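You operate a simulated robot arm through the tools that you are given. There is no shell and no other tool. Be economical: measure what you need, move in short steps, check, and stop when the job is done.

The job below is to be done with a simulated two-armed robot. You get a single attempt, and the scene is never put back.

TASK
Take the blue cloth from the top of the small trolley and lay it out flat on the middle table.
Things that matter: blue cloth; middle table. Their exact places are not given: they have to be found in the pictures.

It is judged by the outcome, as a careful person would: the job done as asked, and still so three seconds after it is handed in. It fails if anything else is knocked over, pushed out of place, dropped, spilled or broken. Flat cloth is picked up by pressing the open fingertips on it (5 to 10 N) and closing them slowly along it; thin cloth reads only 2 to 8 mm in the jaws.

THE ROBOT
Two 7-joint arms with two-finger parallel grippers on one trunk, on a base that drives. Base frame: it is fixed to the floor where the robot stands at the start and does not move with it; the origin is under the middle of the robot, x ahead of it, y to its left, z up; the surface under the hand at the start is at about z = 950. Lengths are in mm, angles in degrees, forces in N, time in s.
The left shoulder is at the start at [73, 182, 1086], the right one opposite. With the tool pointing down near the work surface each hand reaches from about 260 to 740 mm from the robot's upright axis, wherever it stands, measured 20 degrees to its own side. Places, roughly: middle table [1900, -1700, 800]. Payload 3.91 kg a hand.
The TCP of each hand is the grasp point between the finger pads, 30 mm short of the fingertips. In the tool frame z runs along the fingers and y along their closing line. The gripper opens to 110 mm. The fingers are 20 mm wide and 10 mm thick; the gripper's body (48 by 112 mm) begins 55 mm behind the TCP.
Orientation is told as [roll, pitch, yaw] about the base's x, y, z axes, in that order, counted from this pose: with the fingers straight down and closing along the base's y, the tool's x points along the base's -x, its y along +y and its z along -z.

THE INTERFACE
- The arms move only by the tool move_arm. It takes "left_deltas", "right_deltas" or both (then of equal length, played together; a hand with none holds still); each is one flat list of numbers, 7 for each row, row after row: the shift along the tool's x, y, z in cm, then the turn, a rotation vector about the tool's x, y, z in degrees, then the opening in per cent of the stroke, from 0 (shut) to 100 (fully open). In form: [x, y, z, ax, ay, az, hand, x, y, z, ax, ay, az, hand, ...]. A call has 1 to 10 rows; each row shifts and turns the commanded pose from where the row before left it, along the tool's axes as they then stand. Rows are played at 5 a second. More than 50 mm and 8.6 degrees between two rows, or a gripper value outside its range, and nothing of the call is played. A pose out of reach is approached as far as the arm can. The call stops where the force on the tool passes 40 N (or 10 N more than at its start, if that is more) or the arm is blocked; 0.2 s more then pass. Each finger travels about 72 mm/s and halts on what it meets, pressing with about 21 N; the grip force reading is that of the motor and also rises with nothing between the fingers. The clock runs only during rows and for 0.2 s after the last one: add rows that do not move to give the fingers time. The reply holds the time, the measured pose of the TCP, the force on the tool along the base axes, the opening and the grip force, in the units named above and with some noise, with the torque about the TCP (base axes, N m) and any sound that the robot's microphone picked up.
- Cameras (640 x 400 px; columns grow to the right, rows downward): "scene" is now at [220.1, -20.7, 1275.9]; the picture's right is [-0.25, -0.97, 0.00], its down [-0.52, 0.13, -0.84] and it looks along [0.82, -0.21, -0.54] (base axes); focal length 214 px, centre (320, 200). "left" rides on the left gripper at [72, -17, -103] in its tool frame; the picture's right is [0.23, 0.97, 0.00], its down [-0.76, 0.18, -0.62] and it looks along [-0.61, 0.14, 0.78] (tool axes); focal length 222 px, centre (320, 200). "right" rides on the right gripper at [72, 17, -103] in its tool frame; the picture's right is [-0.23, 0.97, 0.00], its down [-0.76, -0.18, -0.62] and it looks along [-0.61, -0.14, 0.78] (tool axes); focal length 222 px, centre (320, 200).
- capture(camera): a new picture of that camera. No time passes.
- raise_lower(by): slides the trunk up (or, below 0, down) by that many mm; the arms and the scene camera ride with it, the base frame stays. It gives what a move gives, with no picture.
- drive_base(legs): drives the robot by 1 to 6 legs, each [ahead, left, turn to the left] in mm, mm and degrees, along the robot's own axes; the way and the turn of a leg run together, so that a leg with both is an arc; at most 1500 mm and 180 degrees a leg. The arms and the cameras ride along, it lands a little off, and it stops where it bumps. It gives what a move gives.
- turn_head(pan, tilt): turns the head with the scene camera to pan (to the left, within 80 degrees either way) and tilt (down, from -29 to 69), counted from straight ahead of the robot. It gives what a move gives.
- probe_pixels(camera, pixels): for up to 12 pixels [column, row] of the newest picture of that camera ("zoom" is the newest enlarged one), the place [x, y, z] in the base frame of the surface seen there, good to about 2 mm. No time passes.
- enlarge(camera, box): a new picture of the part [left, top, right, bottom] of that camera's present view, enlarged. No time passes.
- job_done(): hands the job in; it is judged then, once.

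Go step by step. Measure first, check grasps and placings, and put right what went wrong. The budget is 80 turns and 70 pictures, counting those below and the enlarged ones. Unless the task says otherwise, let go and move clear before handing in, and close with one line.

The tools are called after ">>>" by a JSON object that holds its "fn" and its "kwargs". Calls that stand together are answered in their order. move_arm: Moves the arms, as the interface text tells. Its arguments: {"type":"object","properties":{"left_deltas":{"type":"array"},"right_deltas":{"type":"array"}},"required":[]} The other tools are called the same way: raise_lower (by) slides the trunk up or down; drive_base (legs) drives the base; turn_head (pan, tilt) turns the head that bears the scene camera; capture (camera) takes a picture; probe_pixels (camera, pixels) gives the place of the surface under pixels of a picture; enlarge (camera, box) takes an enlarged picture of a part of a camera's view; job_done () hands the job in.

At the start:

```text
clock: 0.0
left_tool_pos: [417.5, 111.4, 1135.0]
left_ee_rot: [0.0, 0.0, 0.0]
left_wrist_force: [-0.3, 0.1, 0.5]
left_torque: [-0.01, -0.02, 0.0]
left_width: 110.2
left_finger_force: 0.2
right_tool_pos: [329.1, -158.0, 1165.5]
right_ee_rot: [0.0, 0.0, 0.0]
right_wrist_force: [0.0, 0.4, 0.2]
right_torque: [0.01, 0.0, 0.02]
right_width: 109.9
right_finger_force: 0.1
trunk travel left (down, up): [-350.0, 164.0]
robot x, y, heading: [1.1, -1.8, 0.1]
head pan, tilt: [-14.2, 32.6]
```

scene: 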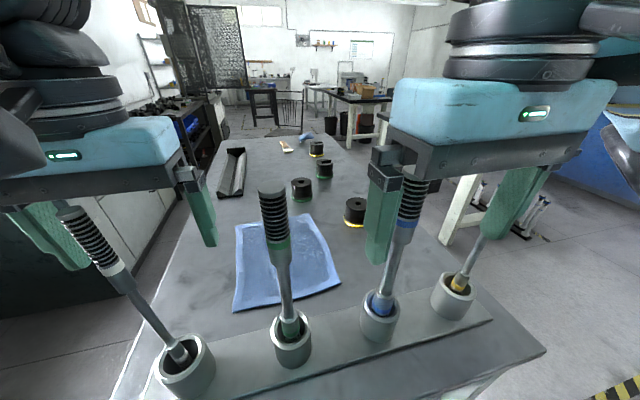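
right: 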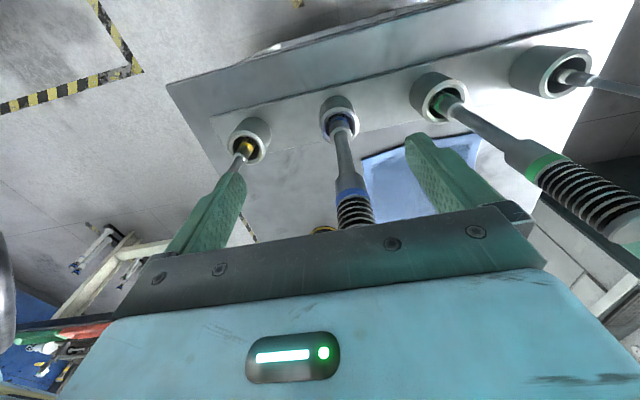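
left: 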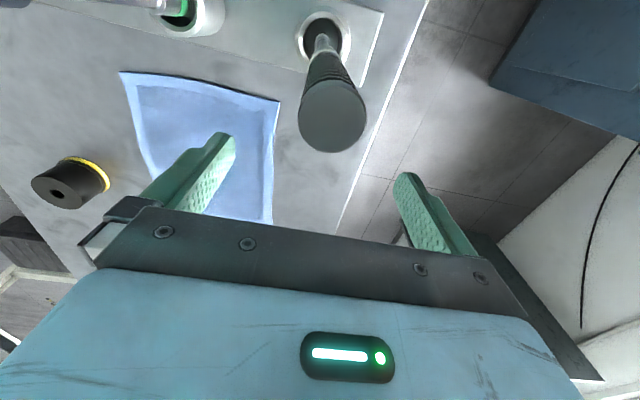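

The blue cloth lies in front of me (scene about 235-340, 215-310), with tall tools standing in a rack between it and the robot. I'll measure the cloth, the tools and the surface first.

>>> {"fn": "probe_pixels", "kwargs": {"camera": "scene", "pixels": [[238, 225], [310, 216], [339, 283], [235, 308], [260, 280], [310, 260], [268, 192], [415, 170], [70, 212], [200, 270], [355, 212], [302, 188]]}}

>>> {"fn": "probe_pixels", "kwargs": {"camera": "left", "pixels": [[122, 73], [278, 102], [270, 220], [150, 165], [332, 115], [322, 35], [345, 220], [70, 185], [200, 100], [375, 60]]}}

>>> {"fn": "turn_head", "kwargs": {"pan": -40, "tilt": 20}}

>>> {"fn": "capture", "kwargs": {"camera": "scene"}}

```text
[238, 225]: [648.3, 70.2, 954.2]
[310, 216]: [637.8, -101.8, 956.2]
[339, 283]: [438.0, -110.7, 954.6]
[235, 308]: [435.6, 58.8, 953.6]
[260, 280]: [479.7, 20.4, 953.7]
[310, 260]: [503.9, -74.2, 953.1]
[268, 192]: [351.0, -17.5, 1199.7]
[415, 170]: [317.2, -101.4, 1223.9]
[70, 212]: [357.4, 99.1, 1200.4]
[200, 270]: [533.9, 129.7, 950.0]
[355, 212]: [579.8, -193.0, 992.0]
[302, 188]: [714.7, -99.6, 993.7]
```

```text
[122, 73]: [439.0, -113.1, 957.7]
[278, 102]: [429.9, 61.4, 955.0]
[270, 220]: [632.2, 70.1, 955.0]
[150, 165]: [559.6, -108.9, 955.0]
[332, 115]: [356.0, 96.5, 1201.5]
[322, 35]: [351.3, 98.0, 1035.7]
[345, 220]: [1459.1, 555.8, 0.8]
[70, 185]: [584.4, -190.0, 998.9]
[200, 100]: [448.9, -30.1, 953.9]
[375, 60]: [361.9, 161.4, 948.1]
```

```text
clock: 0.9
left_tool_pos: [417.5, 111.6, 1134.8]
left_ee_rot: [0.0, 0.0, -0.1]
left_wrist_force: [0.6, -0.3, 0.8]
left_torque: [-0.03, -0.01, 0.02]
left_width: 109.9
left_finger_force: 0.1
right_tool_pos: [328.4, -158.7, 1165.9]
right_ee_rot: [-0.1, 0.0, -0.1]
right_wrist_force: [-0.2, -0.2, 0.3]
right_torque: [0.0, 0.01, -0.02]
right_width: 109.9
right_finger_force: 0.1
trunk travel left (down, up): [-350.0, 164.0]
robot x, y, heading: [-0.9, -0.1, 0.1]
head pan, tilt: [-40.0, 20.0]
```

```text
66 pictures are left
```

scene: 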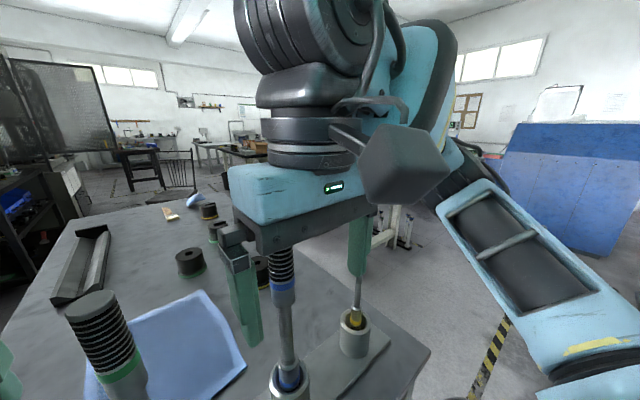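

Cloth corners are about (648,70), (638,-102), (438,-111), (433,60) at z≈955, and the surface is at 950. Before assuming this bench is the "small trolley", I'll look around: there is also something blue at scene (197,195).

>>> {"fn": "enlarge", "kwargs": {"camera": "scene", "box": [20, 90, 340, 290]}}

>>> {"fn": "move_arm", "kwargs": {"right_deltas": [0, 0, -4, 0, 0, 0, 100, 0, 0, -4, 0, 0, 0, 100, 0, 0, -4, 0, 0, 0, 100]}}

>>> {"fn": "turn_head", "kwargs": {"pan": 0, "tilt": 15}}

>>> {"fn": "capture", "kwargs": {"camera": "scene"}}

>>> {"fn": "turn_head", "kwargs": {"pan": 70, "tilt": 20}}

>>> {"fn": "capture", "kwargs": {"camera": "scene"}}

>>> {"fn": "turn_head", "kwargs": {"pan": -75, "tilt": 20}}

>>> {"fn": "capture", "kwargs": {"camera": "scene"}}

```text
2.00 times, centred on (180, 190) of scene
```

zoom: 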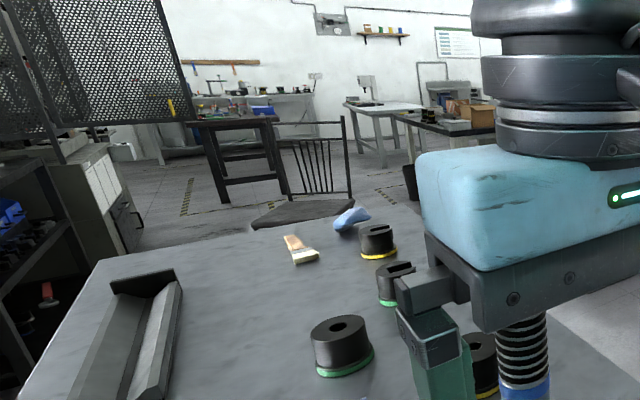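

```text
clock: 1.7
left_tool_pos: [418.0, 111.7, 1135.4]
left_ee_rot: [0.0, 0.1, 0.0]
left_wrist_force: [-0.1, 0.4, -1.1]
left_torque: [0.0, 0.04, -0.03]
left_width: 109.6
left_finger_force: 0.0
right_tool_pos: [330.9, -152.0, 1272.4]
right_ee_rot: [0.2, 0.0, 0.1]
right_wrist_force: [0.4, 0.4, 0.2]
right_torque: [0.0, 0.01, 0.01]
right_width: 109.9
right_finger_force: 0.1
right hand out of reach, approached as far as the arm can: row 3
trunk travel left (down, up): [-350.0, 164.0]
robot x, y, heading: [-0.9, -0.7, -0.2]
head pan, tilt: [-40.0, 20.0]
```

```text
clock: 2.8
left_tool_pos: [418.6, 110.3, 1136.4]
left_ee_rot: [-0.2, -0.1, 0.1]
left_wrist_force: [0.1, 0.7, -0.1]
left_torque: [-0.01, -0.04, 0.0]
left_width: 109.8
left_finger_force: 0.0
right_tool_pos: [331.7, -151.0, 1272.0]
right_ee_rot: [0.3, 0.0, -0.1]
right_wrist_force: [23.0, 4.4, 4.7]
right_torque: [-0.39, 3.18, -0.74]
right_width: 110.1
right_finger_force: 0.0
trunk travel left (down, up): [-350.0, 164.0]
robot x, y, heading: [-2.2, -0.3, 0.1]
head pan, tilt: [0.0, 15.0]
```

```text
64 pictures are left
```

scene: 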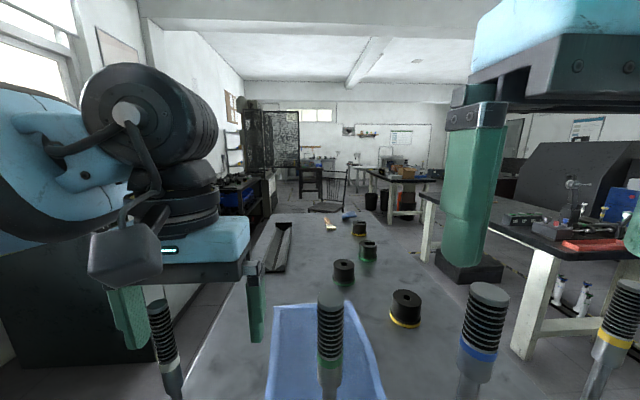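

```text
clock: 4.2
left_tool_pos: [417.5, 110.1, 1135.8]
left_ee_rot: [0.1, 0.0, 0.0]
left_wrist_force: [-0.1, -0.4, 0.4]
left_torque: [-0.02, 0.02, -0.02]
left_width: 109.9
left_finger_force: 0.0
right_tool_pos: [332.6, -153.1, 1269.1]
right_ee_rot: [-0.1, 0.2, -0.4]
right_wrist_force: [56.8, 1.0, -18.3]
right_torque: [-0.41, 4.72, -0.98]
right_width: 110.2
right_finger_force: 0.0
trunk travel left (down, up): [-350.0, 164.0]
robot x, y, heading: [0.5, -2.0, -0.0]
head pan, tilt: [70.0, 20.0]
```

```text
63 pictures are left
```

scene: 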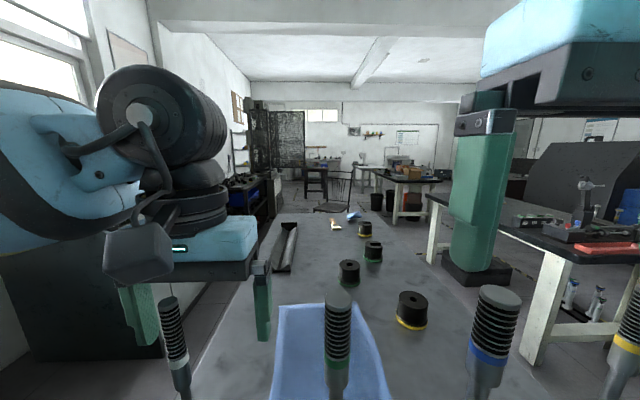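

```text
clock: 6.5
left_tool_pos: [418.1, 111.6, 1135.5]
left_ee_rot: [0.0, 0.1, 0.0]
left_wrist_force: [0.4, 0.1, -1.0]
left_torque: [-0.02, -0.01, -0.05]
left_width: 110.0
left_finger_force: 0.0
right_tool_pos: [330.7, -153.0, 1271.1]
right_ee_rot: [0.1, -0.1, -0.1]
right_wrist_force: [-0.3, -0.4, -0.2]
right_torque: [-0.01, 0.01, 0.05]
right_width: 110.0
right_finger_force: 0.0
trunk travel left (down, up): [-350.0, 164.0]
robot x, y, heading: [0.0, -1.3, 0.2]
head pan, tilt: [-75.0, 20.0]
```

```text
62 pictures are left
```

scene: 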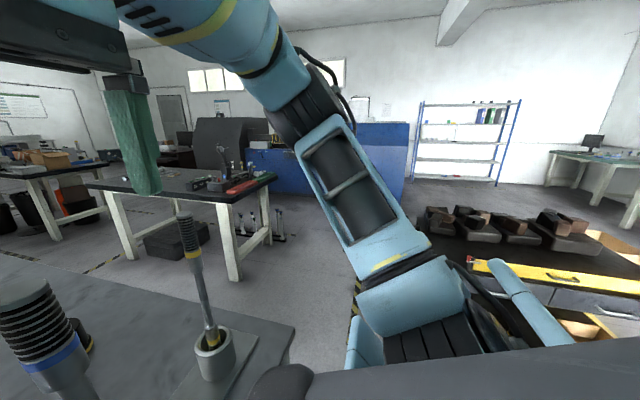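

The raised right hand brushed the head while it turned (force gone now). I'll measure the candidate tables here and move the right hand outward, away from the head.

>>> {"fn": "probe_pixels", "kwargs": {"camera": "scene", "pixels": [[150, 183], [90, 184], [265, 178], [225, 200], [240, 187], [20, 170], [100, 162], [195, 182], [222, 155], [186, 222], [213, 345], [295, 328]]}}

>>> {"fn": "enlarge", "kwargs": {"camera": "scene", "box": [0, 120, 320, 320]}}

>>> {"fn": "move_arm", "kwargs": {"right_deltas": [0, -4, 1, 0, 0, 0, 100, 0, -4, 1, 0, 0, 0, 100, 0, -4, 0, 0, 0, 0, 100, 0, -3, 0, 0, 0, 0, 100]}}

>>> {"fn": "turn_head", "kwargs": {"pan": 0, "tilt": 25}}

>>> {"fn": "enlarge", "kwargs": {"camera": "scene", "box": [200, 100, 520, 300]}}

```text
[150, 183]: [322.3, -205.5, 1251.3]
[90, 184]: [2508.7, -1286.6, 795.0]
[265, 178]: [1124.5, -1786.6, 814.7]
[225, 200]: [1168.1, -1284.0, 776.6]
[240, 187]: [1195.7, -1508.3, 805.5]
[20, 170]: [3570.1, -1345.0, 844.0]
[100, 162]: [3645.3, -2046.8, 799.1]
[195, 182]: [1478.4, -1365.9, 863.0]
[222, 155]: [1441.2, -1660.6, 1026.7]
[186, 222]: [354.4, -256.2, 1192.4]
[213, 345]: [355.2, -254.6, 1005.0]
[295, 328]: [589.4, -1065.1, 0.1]
```

```text
2.00 times, centred on (160, 220) of scene
```

zoom: 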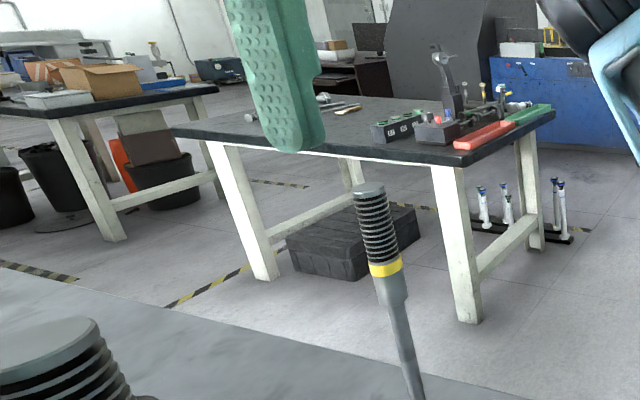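

```text
clock: 7.5
left_tool_pos: [419.2, 109.9, 1135.9]
left_ee_rot: [0.1, 0.0, 0.0]
left_wrist_force: [0.4, -0.1, 0.8]
left_torque: [0.0, -0.03, 0.01]
left_width: 110.0
left_finger_force: 0.1
right_tool_pos: [337.7, -272.6, 1204.5]
right_ee_rot: [0.2, 0.0, 0.0]
right_wrist_force: [-0.2, 0.4, -0.1]
right_torque: [0.02, 0.0, -0.01]
right_width: 110.1
right_finger_force: 0.0
right hand out of reach, approached as far as the arm can: row 1, 2, 3, 4
trunk travel left (down, up): [-350.0, 164.0]
robot x, y, heading: [1.8, 1.7, 0.2]
head pan, tilt: [-75.0, 20.0]
```

```text
clock: 8.9
left_tool_pos: [418.1, 110.8, 1135.9]
left_ee_rot: [-0.1, 0.0, 0.0]
left_wrist_force: [1.0, 0.4, -0.3]
left_torque: [0.01, -0.01, 0.0]
left_width: 109.9
left_finger_force: 0.0
right_tool_pos: [335.9, -273.4, 1204.4]
right_ee_rot: [0.2, -0.1, 0.0]
right_wrist_force: [0.4, 0.5, 0.6]
right_torque: [0.01, -0.03, 0.01]
right_width: 110.0
right_finger_force: 0.0
trunk travel left (down, up): [-350.0, 164.0]
robot x, y, heading: [4.3, -1.0, -0.2]
head pan, tilt: [0.0, 25.0]
```

```text
2.00 times, centred on (360, 200) of scene
```

zoom: 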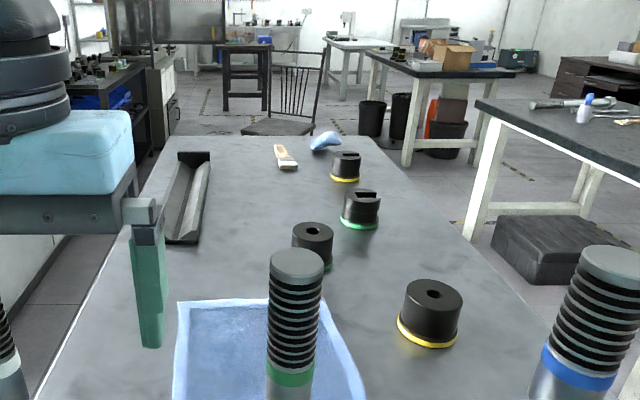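

The trolley is the grey-topped cart in front, and the middle table is the black-topped one to its right. The arm camera would hit the tall tools (x≈355, tops 1200) if I reached from here, so I'll work from the trolley's right side. First I'll raise the trunk clear of the tools and look right.

>>> {"fn": "raise_lower", "kwargs": {"by": 160}}

>>> {"fn": "turn_head", "kwargs": {"pan": -75, "tilt": 40}}

>>> {"fn": "capture", "kwargs": {"camera": "scene"}}

```text
clock: 10.8
left_tool_pos: [417.5, 110.6, 1294.4]
left_ee_rot: [0.1, 0.2, 0.0]
left_wrist_force: [1.2, -0.8, -0.5]
left_torque: [0.0, -0.01, -0.01]
left_width: 110.2
left_finger_force: 0.1
right_tool_pos: [337.9, -273.4, 1364.5]
right_ee_rot: [0.0, 0.1, -0.1]
right_wrist_force: [0.0, 0.5, -0.9]
right_torque: [0.01, 0.05, -0.02]
right_width: 110.1
right_finger_force: 0.1
trunk travel left (down, up): [-510.0, 4.0]
robot x, y, heading: [3.4, 0.1, -0.2]
head pan, tilt: [0.0, 25.0]
```

```text
clock: 12.2
left_tool_pos: [418.6, 110.6, 1296.8]
left_ee_rot: [0.0, 0.0, 0.0]
left_wrist_force: [-0.1, 0.0, -0.1]
left_torque: [0.0, -0.01, -0.04]
left_width: 110.1
left_finger_force: 0.1
right_tool_pos: [336.5, -272.5, 1365.7]
right_ee_rot: [0.0, 0.0, 0.0]
right_wrist_force: [-0.1, 0.5, -0.3]
right_torque: [0.01, 0.0, -0.01]
right_width: 110.1
right_finger_force: 0.0
trunk travel left (down, up): [-510.0, 4.0]
robot x, y, heading: [0.3, 1.6, -0.0]
head pan, tilt: [-75.0, 40.0]
```

```text
59 pictures are left
```

scene: 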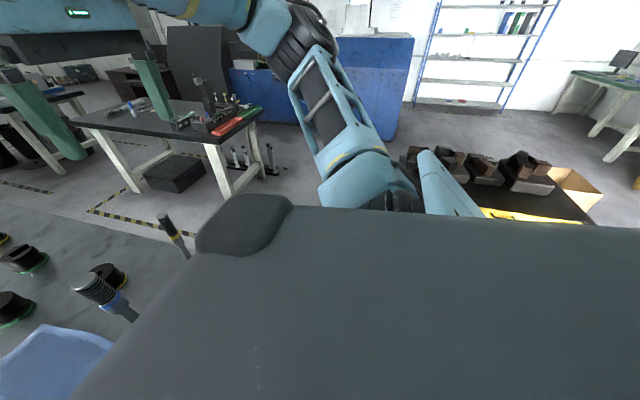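

>>> {"fn": "probe_pixels", "kwargs": {"camera": "scene", "pixels": [[505, 213], [575, 205], [460, 175], [600, 200], [210, 140], [90, 122], [265, 112], [130, 107], [222, 195], [235, 110], [270, 175], [520, 185]]}}

>>> {"fn": "enlarge", "kwargs": {"camera": "scene", "box": [60, 60, 300, 210]}}

```text
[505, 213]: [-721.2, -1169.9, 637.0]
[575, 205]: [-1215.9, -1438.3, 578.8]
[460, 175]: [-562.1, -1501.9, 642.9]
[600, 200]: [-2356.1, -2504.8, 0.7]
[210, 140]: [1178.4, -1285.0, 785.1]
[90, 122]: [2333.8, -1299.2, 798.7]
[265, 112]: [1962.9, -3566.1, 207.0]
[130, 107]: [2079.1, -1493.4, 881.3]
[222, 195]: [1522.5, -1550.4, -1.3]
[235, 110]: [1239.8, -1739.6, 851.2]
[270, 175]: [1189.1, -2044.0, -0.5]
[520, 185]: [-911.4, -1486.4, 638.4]
```

```text
2.67 times, centred on (180, 135) of scene
```

zoom: 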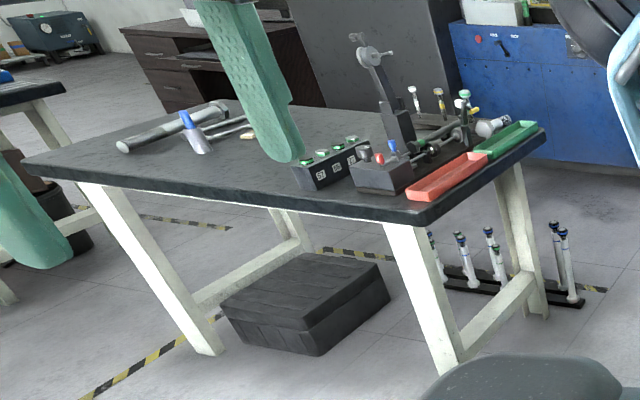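

The middle table spans about x 1170–2550, y from −1285 back, z≈798, and its middle (x≈1700–2000) looks clear. The trolley's right edge is at y≈−340. I'll drive back, right and forward, then turn left to face the trolley from its right side.

>>> {"fn": "drive_base", "kwargs": {"legs": [[-200, 0, 0], [0, -800, 0], [740, 0, 0], [0, 0, 90]]}}

>>> {"fn": "turn_head", "kwargs": {"pan": 0, "tilt": 50}}

>>> {"fn": "capture", "kwargs": {"camera": "scene"}}

```text
clock: 28.2
left_tool_pos: [440.7, -368.9, 1295.5]
left_ee_rot: [0.0, 0.0, 89.3]
left_wrist_force: [1.0, -0.7, 0.4]
left_torque: [0.01, 0.01, 0.0]
left_width: 110.2
left_finger_force: 0.0
right_tool_pos: [823.6, -452.0, 1366.9]
right_ee_rot: [0.0, 0.1, 89.4]
right_wrist_force: [-0.7, 0.1, 0.0]
right_torque: [0.02, 0.03, 0.01]
right_width: 110.1
right_finger_force: 0.0
trunk travel left (down, up): [-510.0, 4.0]
robot x, y, heading: [547.3, -786.2, 89.5]
head pan, tilt: [-75.0, 40.0]
```

```text
clock: 29.6
left_tool_pos: [441.3, -368.2, 1296.5]
left_ee_rot: [-0.1, 0.1, 89.4]
left_wrist_force: [-0.2, -0.9, 0.2]
left_torque: [0.03, -0.02, 0.02]
left_width: 110.1
left_finger_force: 0.0
right_tool_pos: [824.0, -452.1, 1364.9]
right_ee_rot: [0.0, 0.0, 89.4]
right_wrist_force: [0.1, 0.3, -0.3]
right_torque: [-0.02, 0.03, 0.0]
right_width: 110.1
right_finger_force: 0.1
trunk travel left (down, up): [-510.0, 4.0]
robot x, y, heading: [546.0, -786.8, 89.2]
head pan, tilt: [0.0, 50.0]
```

```text
57 pictures are left
```

scene: 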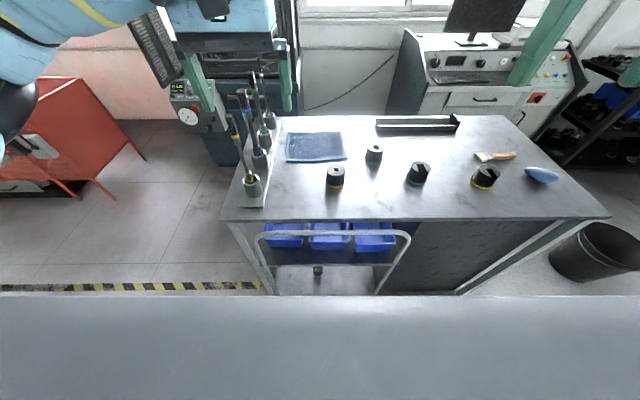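

Facing the trolley's right side; a handrail sticks out at scene (330,233). I'll measure the edge, the rail and the cloth again.

>>> {"fn": "probe_pixels", "kwargs": {"camera": "scene", "pixels": [[330, 234], [265, 262], [407, 250], [350, 217], [287, 161], [346, 159], [341, 133], [289, 134], [334, 172], [252, 188], [420, 330], [374, 150]]}}

>>> {"fn": "enlarge", "kwargs": {"camera": "scene", "box": [220, 90, 420, 215]}}

```text
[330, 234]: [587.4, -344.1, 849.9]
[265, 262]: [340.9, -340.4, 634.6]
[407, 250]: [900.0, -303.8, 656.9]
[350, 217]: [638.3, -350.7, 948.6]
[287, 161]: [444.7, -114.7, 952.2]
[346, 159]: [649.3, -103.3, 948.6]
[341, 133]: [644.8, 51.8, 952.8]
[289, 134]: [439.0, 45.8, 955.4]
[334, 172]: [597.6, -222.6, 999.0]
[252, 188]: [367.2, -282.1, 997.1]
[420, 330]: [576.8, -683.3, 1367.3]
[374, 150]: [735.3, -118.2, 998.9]
```

```text
3.20 times, centred on (320, 152) of scene
```

zoom: 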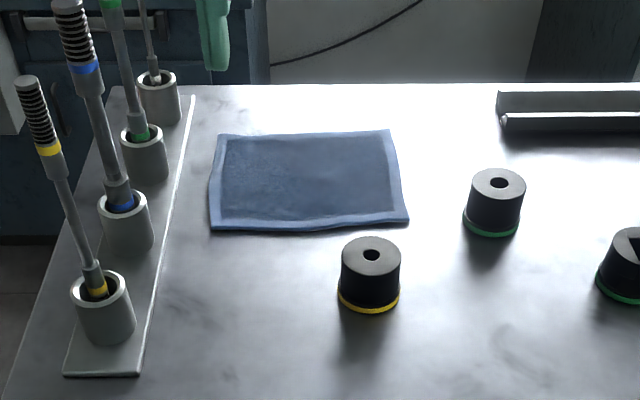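

The rail lies within the trolley's outline (y≥−350), and the cloth's near edge runs (445,−115)–(649,−103). I'll shift right 100 so the left forearm stays off the tools, then advance 150.

>>> {"fn": "drive_base", "kwargs": {"legs": [[0, -105, 0.7], [145, 0, 0]]}}

>>> {"fn": "capture", "kwargs": {"camera": "left"}}

>>> {"fn": "capture", "kwargs": {"camera": "scene"}}

```text
clock: 32.2
left_tool_pos: [541.9, -227.6, 1296.6]
left_ee_rot: [0.0, -0.2, 90.0]
left_wrist_force: [-0.2, -0.4, 0.5]
left_torque: [0.0, 0.01, 0.04]
left_width: 110.0
left_finger_force: 0.1
right_tool_pos: [923.8, -309.1, 1367.6]
right_ee_rot: [0.0, -0.2, 89.9]
right_wrist_force: [-0.5, 0.7, -0.3]
right_torque: [0.04, 0.01, 0.0]
right_width: 109.7
right_finger_force: 0.0
trunk travel left (down, up): [-510.0, 4.0]
robot x, y, heading: [652.3, -644.7, 90.1]
head pan, tilt: [0.0, 50.0]
```

```text
55 pictures are left
```

left: 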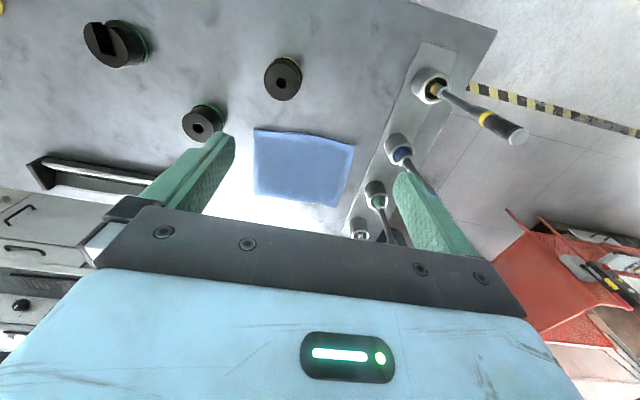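

```text
54 pictures are left
```

scene: 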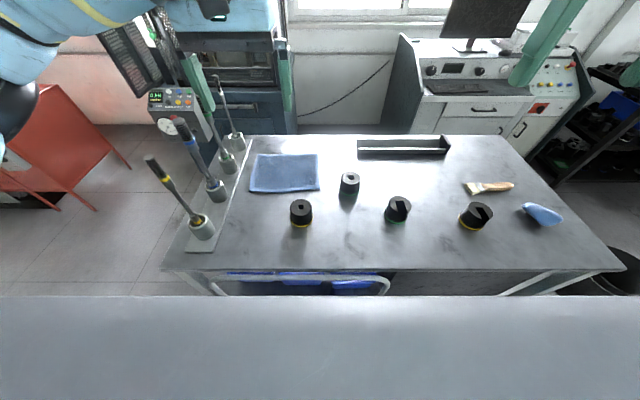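

The view is clear. I'll move both hands over the near corners at height, fingers narrowing to about 30 mm.

>>> {"fn": "move_arm", "kwargs": {"left_deltas": [-1.63, 0.9, 0, 0, 0, 0, 60, -1.63, 0.9, 0, 0, 0, 0, 40, -1.63, 0.9, 0, 0, 0, 0, 27, -1.63, 0.9, 0, 0, 0, 0, 27, -1.63, 0.9, 0, 0, 0, 0, 27, -1.63, 0.9, 0, 0, 0, 0, 27, -1.63, 0.9, 0, 0, 0, 0, 27, -1.63, 0.9, 0, 0, 0, 0, 27], "right_deltas": [-2.64, 3.7, 0, 0, 0, 0, 60, -2.64, 3.7, 0, 0, 0, 0, 40, -2.64, 3.7, 0, 0, 0, 0, 27, -2.64, 3.7, 0, 0, 0, 0, 27, -2.64, 3.7, 0, 0, 0, 0, 27, -2.64, 3.7, 0, 0, 0, 0, 27, -2.64, 3.7, 0, 0, 0, 0, 27, -2.64, 3.7, 0, 0, 0, 0, 27]}}

>>> {"fn": "capture", "kwargs": {"camera": "scene"}}

```text
clock: 34.2
left_tool_pos: [471.8, -97.2, 1296.1]
left_ee_rot: [-0.1, -0.1, 89.8]
left_wrist_force: [-0.2, -0.2, 0.4]
left_torque: [0.0, -0.07, 0.03]
left_width: 29.5
left_finger_force: 0.0
right_tool_pos: [683.3, -112.4, 1372.8]
right_ee_rot: [2.8, -0.1, 86.1]
right_wrist_force: [-0.4, 0.7, -0.8]
right_torque: [-0.01, -0.01, 0.01]
right_width: 29.9
right_finger_force: 0.1
right hand out of reach, approached as far as the arm can: row 8
trunk travel left (down, up): [-510.0, 4.0]
robot x, y, heading: [651.1, -641.1, 90.1]
head pan, tilt: [0.0, 50.0]
stopped in row 8 (right hand): the arm was blocked; the commanded pose is now the measured one
```

```text
53 pictures are left
```

scene: 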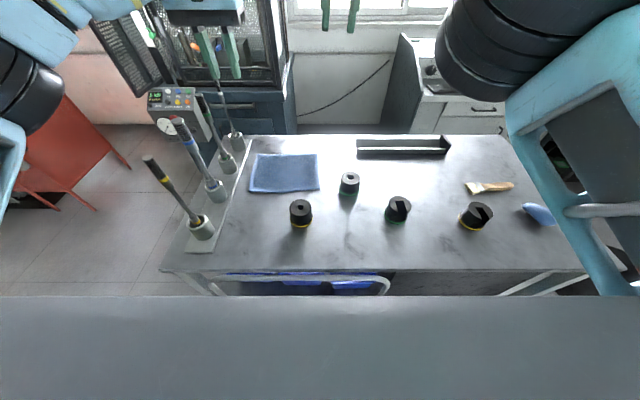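

The right hand hit a reach limit at that height and twisted slightly. I'll lower both hands about 200 mm and straighten the right one.

>>> {"fn": "move_arm", "kwargs": {"left_deltas": [0, 0, 4, 0, 0, 0, 27, 0, 0, 4, 0, 0, 0, 27, 0, 0, 4, 0, 0, 0, 27, 0, 0, 4, 0, 0, 0, 27, 0, 0, 0, 0, 0, 0, 27, 0, 0, 0, 0, 0, 0, 27], "right_deltas": [0, 0, 4, 0, 0, 0, 27, 0, 0, 4, 0, 0, 0, 27, 0, 0, 4, 0, 1.4, -2, 27, 0, 0, 4, 0, 1.4, -2, 27, 0, 0, 4, 0, 0, 0, 27, 0, 0, 4, 0, 0, 0, 27]}}

```text
clock: 35.6
left_tool_pos: [471.5, -96.8, 1134.0]
left_ee_rot: [0.1, 0.0, 89.8]
left_wrist_force: [-0.3, -0.1, -0.7]
left_torque: [0.02, -0.03, -0.01]
left_width: 29.8
left_finger_force: 0.0
right_tool_pos: [671.9, -116.8, 1130.5]
right_ee_rot: [2.8, 2.5, 90.5]
right_wrist_force: [0.6, 0.8, -0.5]
right_torque: [-0.02, 0.0, 0.02]
right_width: 29.9
right_finger_force: 0.2
trunk travel left (down, up): [-510.0, 4.0]
robot x, y, heading: [658.9, -645.3, 89.9]
head pan, tilt: [0.0, 50.0]
```

>>> {"fn": "move_arm", "kwargs": {"right_deltas": [-0.9, 2.2, 2, 1.4, -1.3, 0, 27, -1.0, 2.2, 2, 1.4, -1.2, 0, 27, 0, 0, 0, 0, 0, 0, 27], "left_deltas": [0, 0, 3, 0, 0, 0, 27, 0, 0, 3, 0, 0, 0, 27, 0, 0, 0, 0, 0, 0, 27]}}

>>> {"fn": "capture", "kwargs": {"camera": "right"}}

>>> {"fn": "capture", "kwargs": {"camera": "left"}}

>>> {"fn": "capture", "kwargs": {"camera": "scene"}}

```text
clock: 36.4
left_tool_pos: [471.1, -95.1, 1076.4]
left_ee_rot: [0.0, -0.1, 89.8]
left_wrist_force: [0.7, -0.1, -0.3]
left_torque: [-0.02, 0.01, 0.01]
left_width: 29.6
left_finger_force: 0.0
right_tool_pos: [627.5, -100.2, 1091.9]
right_ee_rot: [0.0, 0.0, 90.5]
right_wrist_force: [0.2, 0.1, -0.3]
right_torque: [0.01, 0.0, 0.02]
right_width: 29.8
right_finger_force: 0.0
trunk travel left (down, up): [-510.0, 4.0]
robot x, y, heading: [650.4, -648.5, 89.8]
head pan, tilt: [0.0, 50.0]
```

```text
52 pictures are left
```

right: 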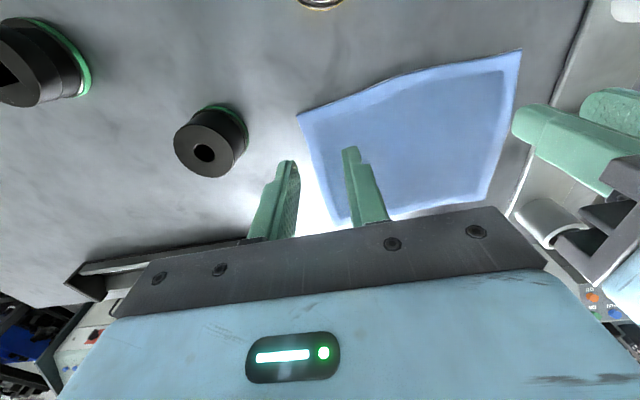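

```text
51 pictures are left
```

left: 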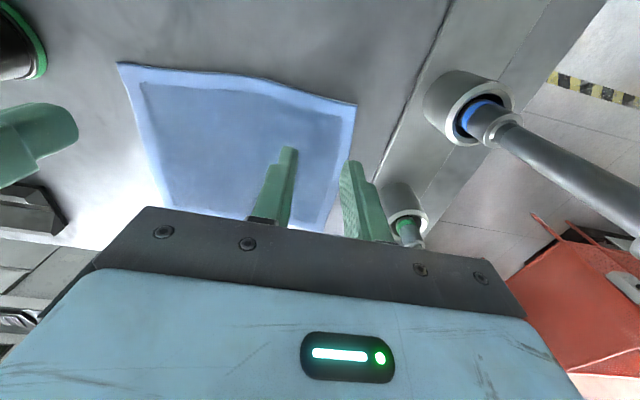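

```text
50 pictures are left
```

scene: 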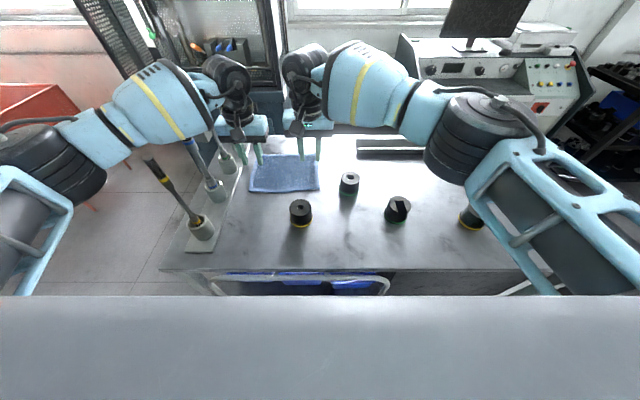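

Both hands are near their corners, but the left forearm passes over the tools around scene (150,130). I'll check that clearance before descending.

>>> {"fn": "probe_pixels", "kwargs": {"camera": "scene", "pixels": [[125, 150], [165, 140], [195, 130], [232, 112], [150, 160], [145, 100], [80, 175], [100, 190], [185, 147], [250, 190], [318, 189], [240, 120]]}}

>>> {"fn": "enlarge", "kwargs": {"camera": "scene", "box": [80, 80, 340, 240]}}

```text
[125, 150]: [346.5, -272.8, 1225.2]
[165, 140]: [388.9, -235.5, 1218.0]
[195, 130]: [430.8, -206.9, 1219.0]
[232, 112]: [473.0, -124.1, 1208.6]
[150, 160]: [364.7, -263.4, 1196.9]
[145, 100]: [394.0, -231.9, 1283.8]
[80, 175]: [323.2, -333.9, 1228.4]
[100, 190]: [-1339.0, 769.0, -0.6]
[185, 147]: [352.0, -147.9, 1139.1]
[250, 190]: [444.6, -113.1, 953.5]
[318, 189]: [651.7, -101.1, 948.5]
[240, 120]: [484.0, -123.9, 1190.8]
```

```text
2.46 times, centred on (210, 160) of scene
```

zoom: 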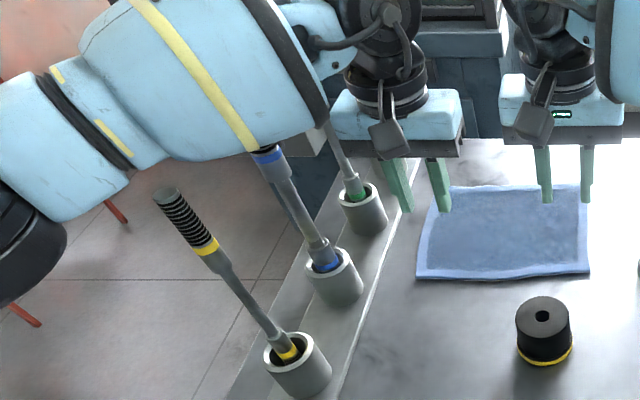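

The left forearm is directly over the tool tops (tool top 1197 at (365,−263), forearm ≈1220), so I must not descend here. I'll lift both hands and shift the robot another ~180 mm to the right so the left forearm comes in from the right of the tools.

>>> {"fn": "move_arm", "kwargs": {"left_deltas": [0, 0, -4, 0, 0, 0, 27, 0, 0, -4, 0, 0, 0, 27, 0, 0, -4, 0, 0, 0, 27, 0, 0, -4, 0, 0, 0, 27], "right_deltas": [0, 0, -3, 0, 0, 0, 27, 0, 0, -3, 0, 0, 0, 27, 0, 0, 0, 0, 0, 0, 27, 0, 0, 0, 0, 0, 0, 27]}}

>>> {"fn": "drive_base", "kwargs": {"legs": [[0, -180, 0]]}}

>>> {"fn": "capture", "kwargs": {"camera": "scene"}}

```text
clock: 37.4
left_tool_pos: [470.6, -97.8, 1235.8]
left_ee_rot: [0.0, -0.1, 89.8]
left_wrist_force: [-0.5, -0.5, -0.1]
left_torque: [0.0, 0.0, -0.01]
left_width: 29.9
left_finger_force: 0.0
right_tool_pos: [626.9, -100.8, 1153.9]
right_ee_rot: [-0.1, -0.2, 90.6]
right_wrist_force: [0.7, 0.1, 0.3]
right_torque: [0.02, 0.0, 0.0]
right_width: 29.6
right_finger_force: 0.0
trunk travel left (down, up): [-510.0, 4.0]
robot x, y, heading: [653.7, -643.9, 89.9]
head pan, tilt: [0.0, 50.0]
```

```text
clock: 39.6
left_tool_pos: [652.2, -96.5, 1234.5]
left_ee_rot: [0.0, -0.1, 89.9]
left_wrist_force: [0.4, -0.1, 0.0]
left_torque: [-0.02, 0.0, 0.01]
left_width: 29.7
left_finger_force: 0.0
right_tool_pos: [807.3, -100.6, 1152.3]
right_ee_rot: [0.0, 0.0, 90.5]
right_wrist_force: [-0.2, 0.8, -0.3]
right_torque: [-0.03, 0.0, -0.02]
right_width: 30.0
right_finger_force: 0.1
trunk travel left (down, up): [-510.0, 4.0]
robot x, y, heading: [831.0, -647.5, 90.1]
head pan, tilt: [0.0, 50.0]
```

```text
48 pictures are left
```

scene: 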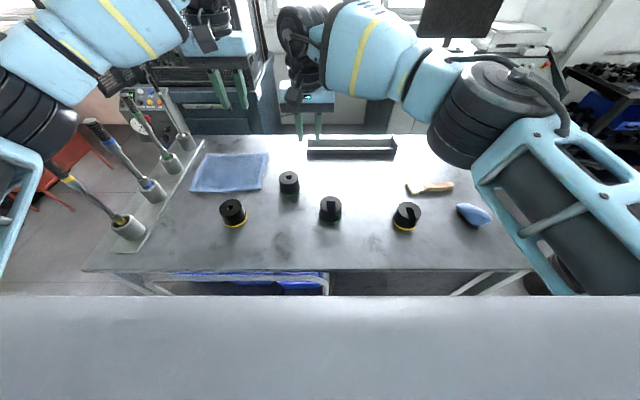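

>>> {"fn": "move_arm", "kwargs": {"left_deltas": [0, 3.5, 0, 0, 0, 0, 27, 0, 3.5, 0, 0, 0, 0, 27, 0, 3.5, 0, 0, 0, 0, 27, 0, 3.5, 0, 0, 0, 0, 27, 0, 3.5, 0, 0, 0, 0, 27], "right_deltas": [0, 3.5, 0, 0, 0, 0, 27, 0, 3.5, 0, 0, 0, 0, 27, 0, 3.5, 0, 0, 0, 0, 27, 0, 3.5, 0, 0, 0, 0, 27, 0, 3.5, 0, 0, 0, 0, 27]}}

>>> {"fn": "capture", "kwargs": {"camera": "scene"}}

```text
clock: 41.0
left_tool_pos: [475.3, -95.9, 1234.2]
left_ee_rot: [0.0, 0.0, 89.7]
left_wrist_force: [-0.1, -0.3, 0.5]
left_torque: [-0.01, 0.0, 0.0]
left_width: 29.6
left_finger_force: 0.1
right_tool_pos: [769.7, -86.2, 1154.5]
right_ee_rot: [1.0, -0.2, 86.3]
right_wrist_force: [-0.6, -0.7, -0.5]
right_torque: [-0.01, -0.04, 0.0]
right_width: 29.6
right_finger_force: 0.1
right hand out of reach, approached as far as the arm can: row 2, 3, 4, 5
trunk travel left (down, up): [-510.0, 4.0]
robot x, y, heading: [833.9, -644.4, 89.9]
head pan, tilt: [0.0, 50.0]
stopped in row 5 (right hand): the arm was blocked; the commanded pose is now the measured one
```

```text
47 pictures are left
```

scene: 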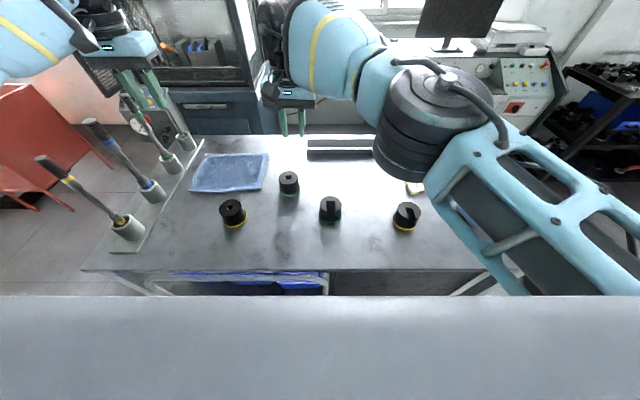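

At this offset the right hand runs out of reach, and the left elbow still swings over the tools. The right arm's elbow goes the safe way, so I'll pick the cloth with the right hand alone by the middle of its near edge, and spread it with both hands at the table. First I'll tuck the left hand back high and straighten the right.

>>> {"fn": "move_arm", "kwargs": {"left_deltas": [3.1, -2, -0.8, 0, 0, 0, 27, 3.1, -2, -0.8, 0, 0, 0, 27, 3.1, -2, -0.8, 0, 0, 0, 27, 3.1, -2, -0.8, 0, 0, 0, 27, 3.1, -2, -0.8, 0, 0, 0, 27, 3.1, -2, -0.8, 0, 0, 0, 27, 3.1, -2, -0.8, 0, 0, 0, 27, 3.1, -2, -0.8, 0, 0, 0, 27], "right_deltas": [0, -2, 0, 0, 0, 0, 27, 0, -2, 0, 0.5, 0, -1.9, 27, 0, -2, 0, 0.5, 0, -1.8, 27, 0, -2, 0, 0, 0, 0, 27, 0, -2, 0, 0, 0, 0, 27, 1, -1, 0, 0, 0, 0, 27, 0, 0, 0, 0, 0, 0, 27, 0, 0, 0, 0, 0, 0, 27]}}

>>> {"fn": "drive_base", "kwargs": {"legs": [[0, 334, 0]]}}

>>> {"fn": "capture", "kwargs": {"camera": "scene"}}

>>> {"fn": "capture", "kwargs": {"camera": "right"}}

```text
clock: 42.8
left_tool_pos: [631.6, -345.1, 1296.8]
left_ee_rot: [0.0, 0.0, 89.8]
left_wrist_force: [0.3, -0.4, 0.2]
left_torque: [0.01, 0.02, 0.02]
left_width: 29.7
left_finger_force: 0.0
right_tool_pos: [875.7, -99.8, 1154.3]
right_ee_rot: [0.0, -0.2, 90.4]
right_wrist_force: [0.0, 0.0, -0.2]
right_torque: [0.0, 0.01, -0.01]
right_width: 29.7
right_finger_force: 0.1
trunk travel left (down, up): [-510.0, 4.0]
robot x, y, heading: [831.8, -643.3, 90.0]
head pan, tilt: [0.0, 50.0]
```

```text
clock: 46.3
left_tool_pos: [291.8, -342.5, 1295.7]
left_ee_rot: [0.0, 0.0, 89.5]
left_wrist_force: [-0.2, -0.3, 0.9]
left_torque: [0.0, 0.01, 0.02]
left_width: 29.6
left_finger_force: 0.2
right_tool_pos: [537.6, -98.8, 1153.3]
right_ee_rot: [0.0, -0.3, 90.1]
right_wrist_force: [-0.2, 0.5, -0.1]
right_torque: [0.0, 0.01, 0.0]
right_width: 29.9
right_finger_force: 0.0
trunk travel left (down, up): [-510.0, 4.0]
robot x, y, heading: [494.3, -640.7, 89.6]
head pan, tilt: [0.0, 50.0]
```

```text
46 pictures are left
```

scene: 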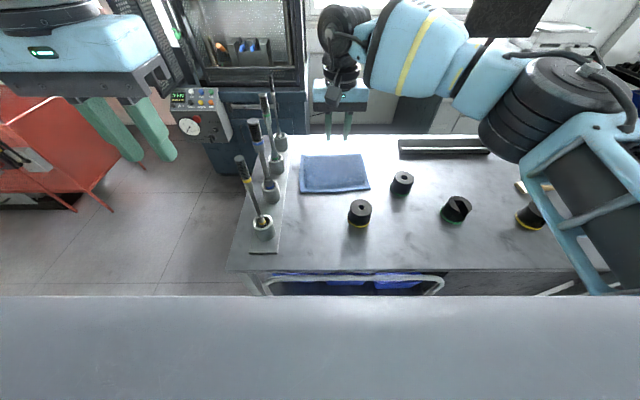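

```text
45 pictures are left
```

right: 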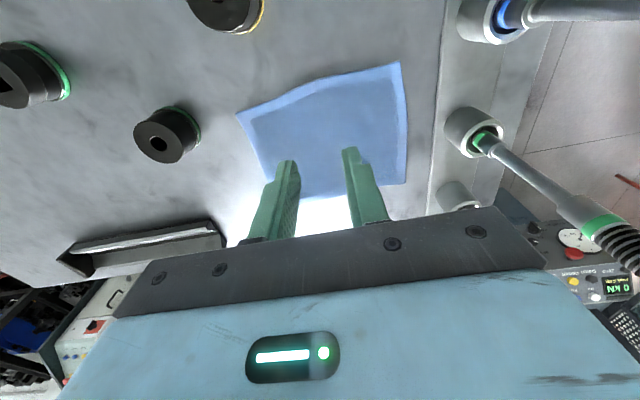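

The right hand is above the near-edge middle, with its arm clear of everything. Descending toward the cloth.

>>> {"fn": "move_arm", "kwargs": {"right_deltas": [0.3, -0.6, 4, 0, 0, 0, 27, 0, 0, 4, 0, 0, 0, 27, 0, 0, 4, 0, 0, 0, 27, 0, 0, 3, 0, 0, 0, 27, 0, 0, 0.8, 0, 0, 0, 27]}}

>>> {"fn": "capture", "kwargs": {"camera": "right"}}

```text
clock: 47.5
left_tool_pos: [293.4, -342.7, 1295.6]
left_ee_rot: [0.0, -0.1, 89.4]
left_wrist_force: [-0.4, -0.3, 0.8]
left_torque: [-0.02, 0.02, 0.03]
left_width: 29.7
left_finger_force: 0.0
right_tool_pos: [544.5, -99.1, 995.6]
right_ee_rot: [0.0, -0.3, 90.1]
right_wrist_force: [0.5, 0.4, 0.4]
right_torque: [0.0, 0.01, 0.02]
right_width: 29.8
right_finger_force: 0.0
trunk travel left (down, up): [-510.0, 4.0]
robot x, y, heading: [494.8, -640.2, 89.7]
head pan, tilt: [0.0, 50.0]
```

```text
44 pictures are left
```

right: 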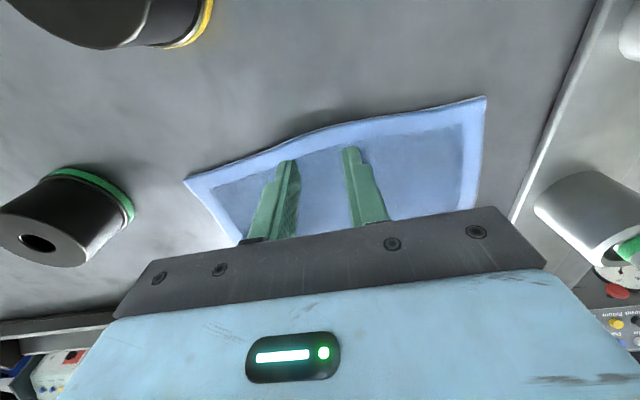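

>>> {"fn": "move_arm", "kwargs": {"right_deltas": [0, 0, 0.5, 0, 0, 0, 27, 0, 0, 0.4, 0, 0, 0, 27, 0, 0, 0, 0, 0, 0, 27]}}

```text
clock: 48.3
left_tool_pos: [293.1, -341.7, 1295.0]
left_ee_rot: [-0.1, -0.1, 89.5]
left_wrist_force: [-0.3, 0.2, 1.0]
left_torque: [0.02, 0.0, 0.0]
left_width: 29.6
left_finger_force: 0.0
right_tool_pos: [545.6, -100.9, 986.9]
right_ee_rot: [-0.1, -0.3, 90.1]
right_wrist_force: [0.0, -0.9, -0.3]
right_torque: [-0.02, 0.01, 0.01]
right_width: 29.9
right_finger_force: 0.1
trunk travel left (down, up): [-510.0, 4.0]
robot x, y, heading: [493.0, -640.8, 89.8]
head pan, tilt: [0.0, 50.0]
```

>>> {"fn": "move_arm", "kwargs": {"right_deltas": [0, 0, 0.3, 0, 0, 0, 27, 0, 0, 0, 0, 0, 0, 27]}}

```text
clock: 48.9
left_tool_pos: [292.5, -341.7, 1295.9]
left_ee_rot: [-0.1, 0.0, 89.6]
left_wrist_force: [-0.3, -0.4, -0.5]
left_torque: [0.01, -0.01, -0.02]
left_width: 29.7
left_finger_force: 0.0
right_tool_pos: [544.6, -99.7, 985.6]
right_ee_rot: [-0.2, -0.3, 90.1]
right_wrist_force: [0.5, -0.5, 0.6]
right_torque: [0.0, 0.02, -0.02]
right_width: 29.7
right_finger_force: 0.0
trunk travel left (down, up): [-510.0, 4.0]
robot x, y, heading: [498.1, -644.5, 89.5]
head pan, tilt: [0.0, 50.0]
```

>>> {"fn": "move_arm", "kwargs": {"right_deltas": [0, 0, 0.3, 0, 0, 0, 27, 0, 0, 0, 0, 0, 0, 27]}}

```text
clock: 49.5
left_tool_pos: [292.2, -343.5, 1297.1]
left_ee_rot: [-0.1, -0.2, 89.5]
left_wrist_force: [0.2, -0.6, -0.3]
left_torque: [-0.03, 0.02, 0.04]
left_width: 30.0
left_finger_force: 0.0
right_tool_pos: [543.7, -100.9, 983.8]
right_ee_rot: [0.1, -0.4, 90.1]
right_wrist_force: [1.2, -1.8, 8.4]
right_torque: [-0.07, 0.01, 0.0]
right_width: 29.6
right_finger_force: 0.1
trunk travel left (down, up): [-510.0, 4.0]
robot x, y, heading: [489.4, -642.7, 89.8]
head pan, tilt: [0.0, 50.0]
```

Contact at 8.4 N on the cloth. I'll close slowly along it.

>>> {"fn": "move_arm", "kwargs": {"right_deltas": [0, 0, 0, 0, 0, 0, 23, 0, 0, 0, 0, 0, 0, 19, 0, 0, 0, 0, 0, 0, 15, 0, 0, 0, 0, 0, 0, 11, 0, 0, 0, 0, 0, 0, 7, 0, 0, 0, 0, 0, 0, 3, 0, 0, 0, 0, 0, 0, 0, 0, 0, 0, 0, 0, 0, 0]}}

>>> {"fn": "capture", "kwargs": {"camera": "right"}}

```text
clock: 51.3
left_tool_pos: [291.6, -343.6, 1296.2]
left_ee_rot: [-0.1, -0.1, 89.4]
left_wrist_force: [0.7, 0.2, 0.1]
left_torque: [0.01, 0.03, -0.01]
left_width: 29.7
left_finger_force: 0.0
right_tool_pos: [543.5, -100.1, 981.4]
right_ee_rot: [-0.1, -0.3, 90.1]
right_wrist_force: [-1.0, 1.0, 16.8]
right_torque: [0.0, 0.03, 0.01]
right_width: 4.3
right_finger_force: 21.7
trunk travel left (down, up): [-510.0, 4.0]
robot x, y, heading: [495.4, -642.8, 89.7]
head pan, tilt: [0.0, 50.0]
```

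```text
43 pictures are left
```

right: 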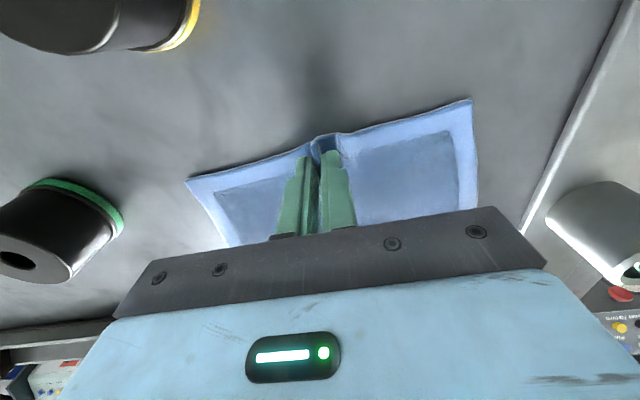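

Gripped: 4.3 mm in the jaws with a fold between the pads. Lifting.

>>> {"fn": "move_arm", "kwargs": {"right_deltas": [0, 0, -2, 0, 0, 0, 0, 0, 0, -3, 0, 0, 0, 0, 0, 0, -4, 0, 0, 0, 0, 0, 0, -4, 0, 0, 0, 0, 0, 0, -4, 0, 0, 0, 0, 0, 0, -4, 0, 0, 0, 0]}}

>>> {"fn": "capture", "kwargs": {"camera": "scene"}}

```text
clock: 52.7
left_tool_pos: [291.8, -342.4, 1295.6]
left_ee_rot: [-0.1, 0.0, 89.6]
left_wrist_force: [-0.4, -0.4, -1.1]
left_torque: [-0.01, 0.03, -0.03]
left_width: 29.9
left_finger_force: 0.1
right_tool_pos: [543.3, -101.9, 1190.5]
right_ee_rot: [0.0, -0.3, 90.1]
right_wrist_force: [0.2, -0.8, -0.2]
right_torque: [-0.02, -0.01, 0.01]
right_width: 4.2
right_finger_force: 20.8
trunk travel left (down, up): [-510.0, 4.0]
robot x, y, heading: [489.4, -639.8, 89.4]
head pan, tilt: [0.0, 50.0]
```

```text
42 pictures are left
```

scene: 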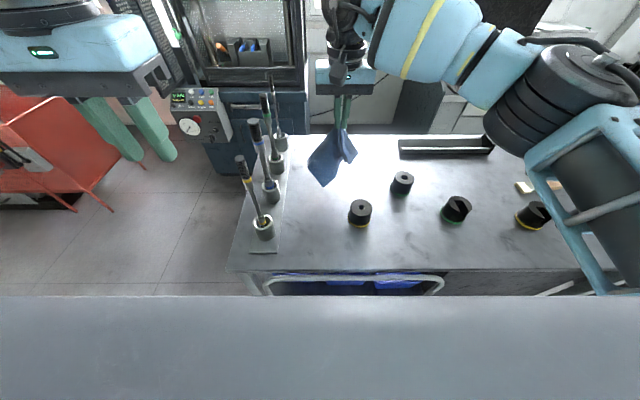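

The cloth hangs securely from the right hand. I'll lift a bit more, then drive round to the middle table: back, sideways along +x, and turn to face it.

>>> {"fn": "move_arm", "kwargs": {"right_deltas": [2, 0, -3, 0, 0, 0, 0, 2, 0, -3, 0, 0, 0, 0, 2, 0, -2, 0, 0, 0, 0]}}

>>> {"fn": "drive_base", "kwargs": {"legs": [[-210, 0, 0], [0, -1360, 0]]}}

>>> {"fn": "capture", "kwargs": {"camera": "scene"}}

```text
clock: 53.5
left_tool_pos: [292.4, -342.9, 1295.6]
left_ee_rot: [0.0, -0.1, 89.5]
left_wrist_force: [-0.6, -0.7, -0.3]
left_torque: [0.03, 0.01, -0.03]
left_width: 29.4
left_finger_force: 0.1
right_tool_pos: [545.2, -161.6, 1272.1]
right_ee_rot: [-0.2, -0.3, 90.1]
right_wrist_force: [-0.5, 0.2, 0.1]
right_torque: [0.04, -0.02, 0.03]
right_width: 4.3
right_finger_force: 21.4
trunk travel left (down, up): [-510.0, 4.0]
robot x, y, heading: [496.4, -645.4, 89.6]
head pan, tilt: [0.0, 50.0]
```

```text
clock: 66.9
left_tool_pos: [1661.4, -566.4, 1296.0]
left_ee_rot: [0.1, -0.1, 88.7]
left_wrist_force: [1.0, 0.5, -1.2]
left_torque: [0.01, -0.03, 0.02]
left_width: 29.6
left_finger_force: 0.1
right_tool_pos: [1914.1, -389.4, 1270.5]
right_ee_rot: [-0.2, -0.3, 89.3]
right_wrist_force: [-0.1, 0.1, -0.7]
right_torque: [-0.05, 0.03, 0.03]
right_width: 4.2
right_finger_force: 20.8
trunk travel left (down, up): [-510.0, 4.0]
robot x, y, heading: [1856.4, -870.3, 88.6]
head pan, tilt: [0.0, 50.0]
```

```text
41 pictures are left
```

scene: 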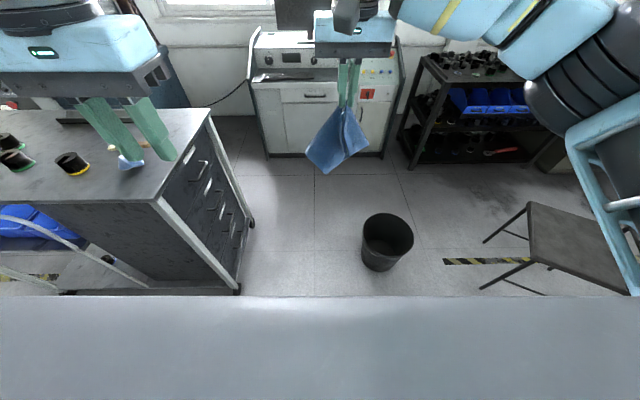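

Cloth is still held; a bin at scene (388,245) and a chair at (600,240) stand nearby. I'll check their distances before turning.

>>> {"fn": "probe_pixels", "kwargs": {"camera": "scene", "pixels": [[388, 250], [380, 270], [535, 205], [540, 265], [630, 295], [505, 285], [210, 285]]}}

>>> {"fn": "turn_head", "kwargs": {"pan": -75, "tilt": 40}}

>>> {"fn": "capture", "kwargs": {"camera": "scene"}}

```text
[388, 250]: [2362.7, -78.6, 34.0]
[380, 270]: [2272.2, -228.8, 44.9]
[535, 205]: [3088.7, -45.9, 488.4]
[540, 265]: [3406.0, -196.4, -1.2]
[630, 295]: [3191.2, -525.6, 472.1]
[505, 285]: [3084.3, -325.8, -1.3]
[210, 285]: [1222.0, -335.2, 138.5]
```

```text
clock: 68.4
left_tool_pos: [1660.8, -565.5, 1296.4]
left_ee_rot: [0.0, 0.0, 88.7]
left_wrist_force: [-0.4, -0.2, -0.1]
left_torque: [0.0, 0.0, 0.03]
left_width: 29.8
left_finger_force: 0.2
right_tool_pos: [1915.8, -388.7, 1270.2]
right_ee_rot: [0.1, -0.2, 89.3]
right_wrist_force: [-1.2, 0.6, -0.4]
right_torque: [-0.03, 0.0, 0.03]
right_width: 4.1
right_finger_force: 20.8
trunk travel left (down, up): [-510.0, 4.0]
robot x, y, heading: [1859.0, -867.9, 89.0]
head pan, tilt: [-75.0, 40.0]
```

```text
40 pictures are left
```

scene: 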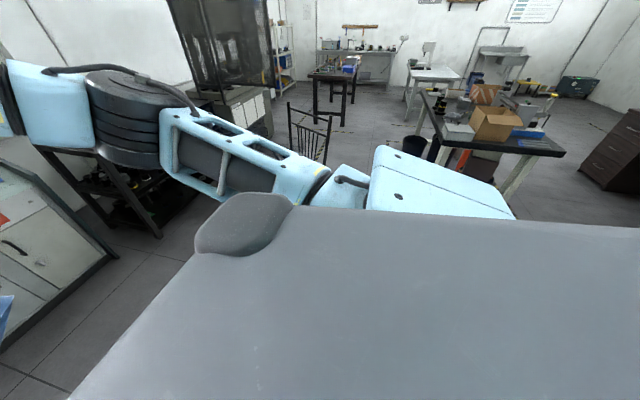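

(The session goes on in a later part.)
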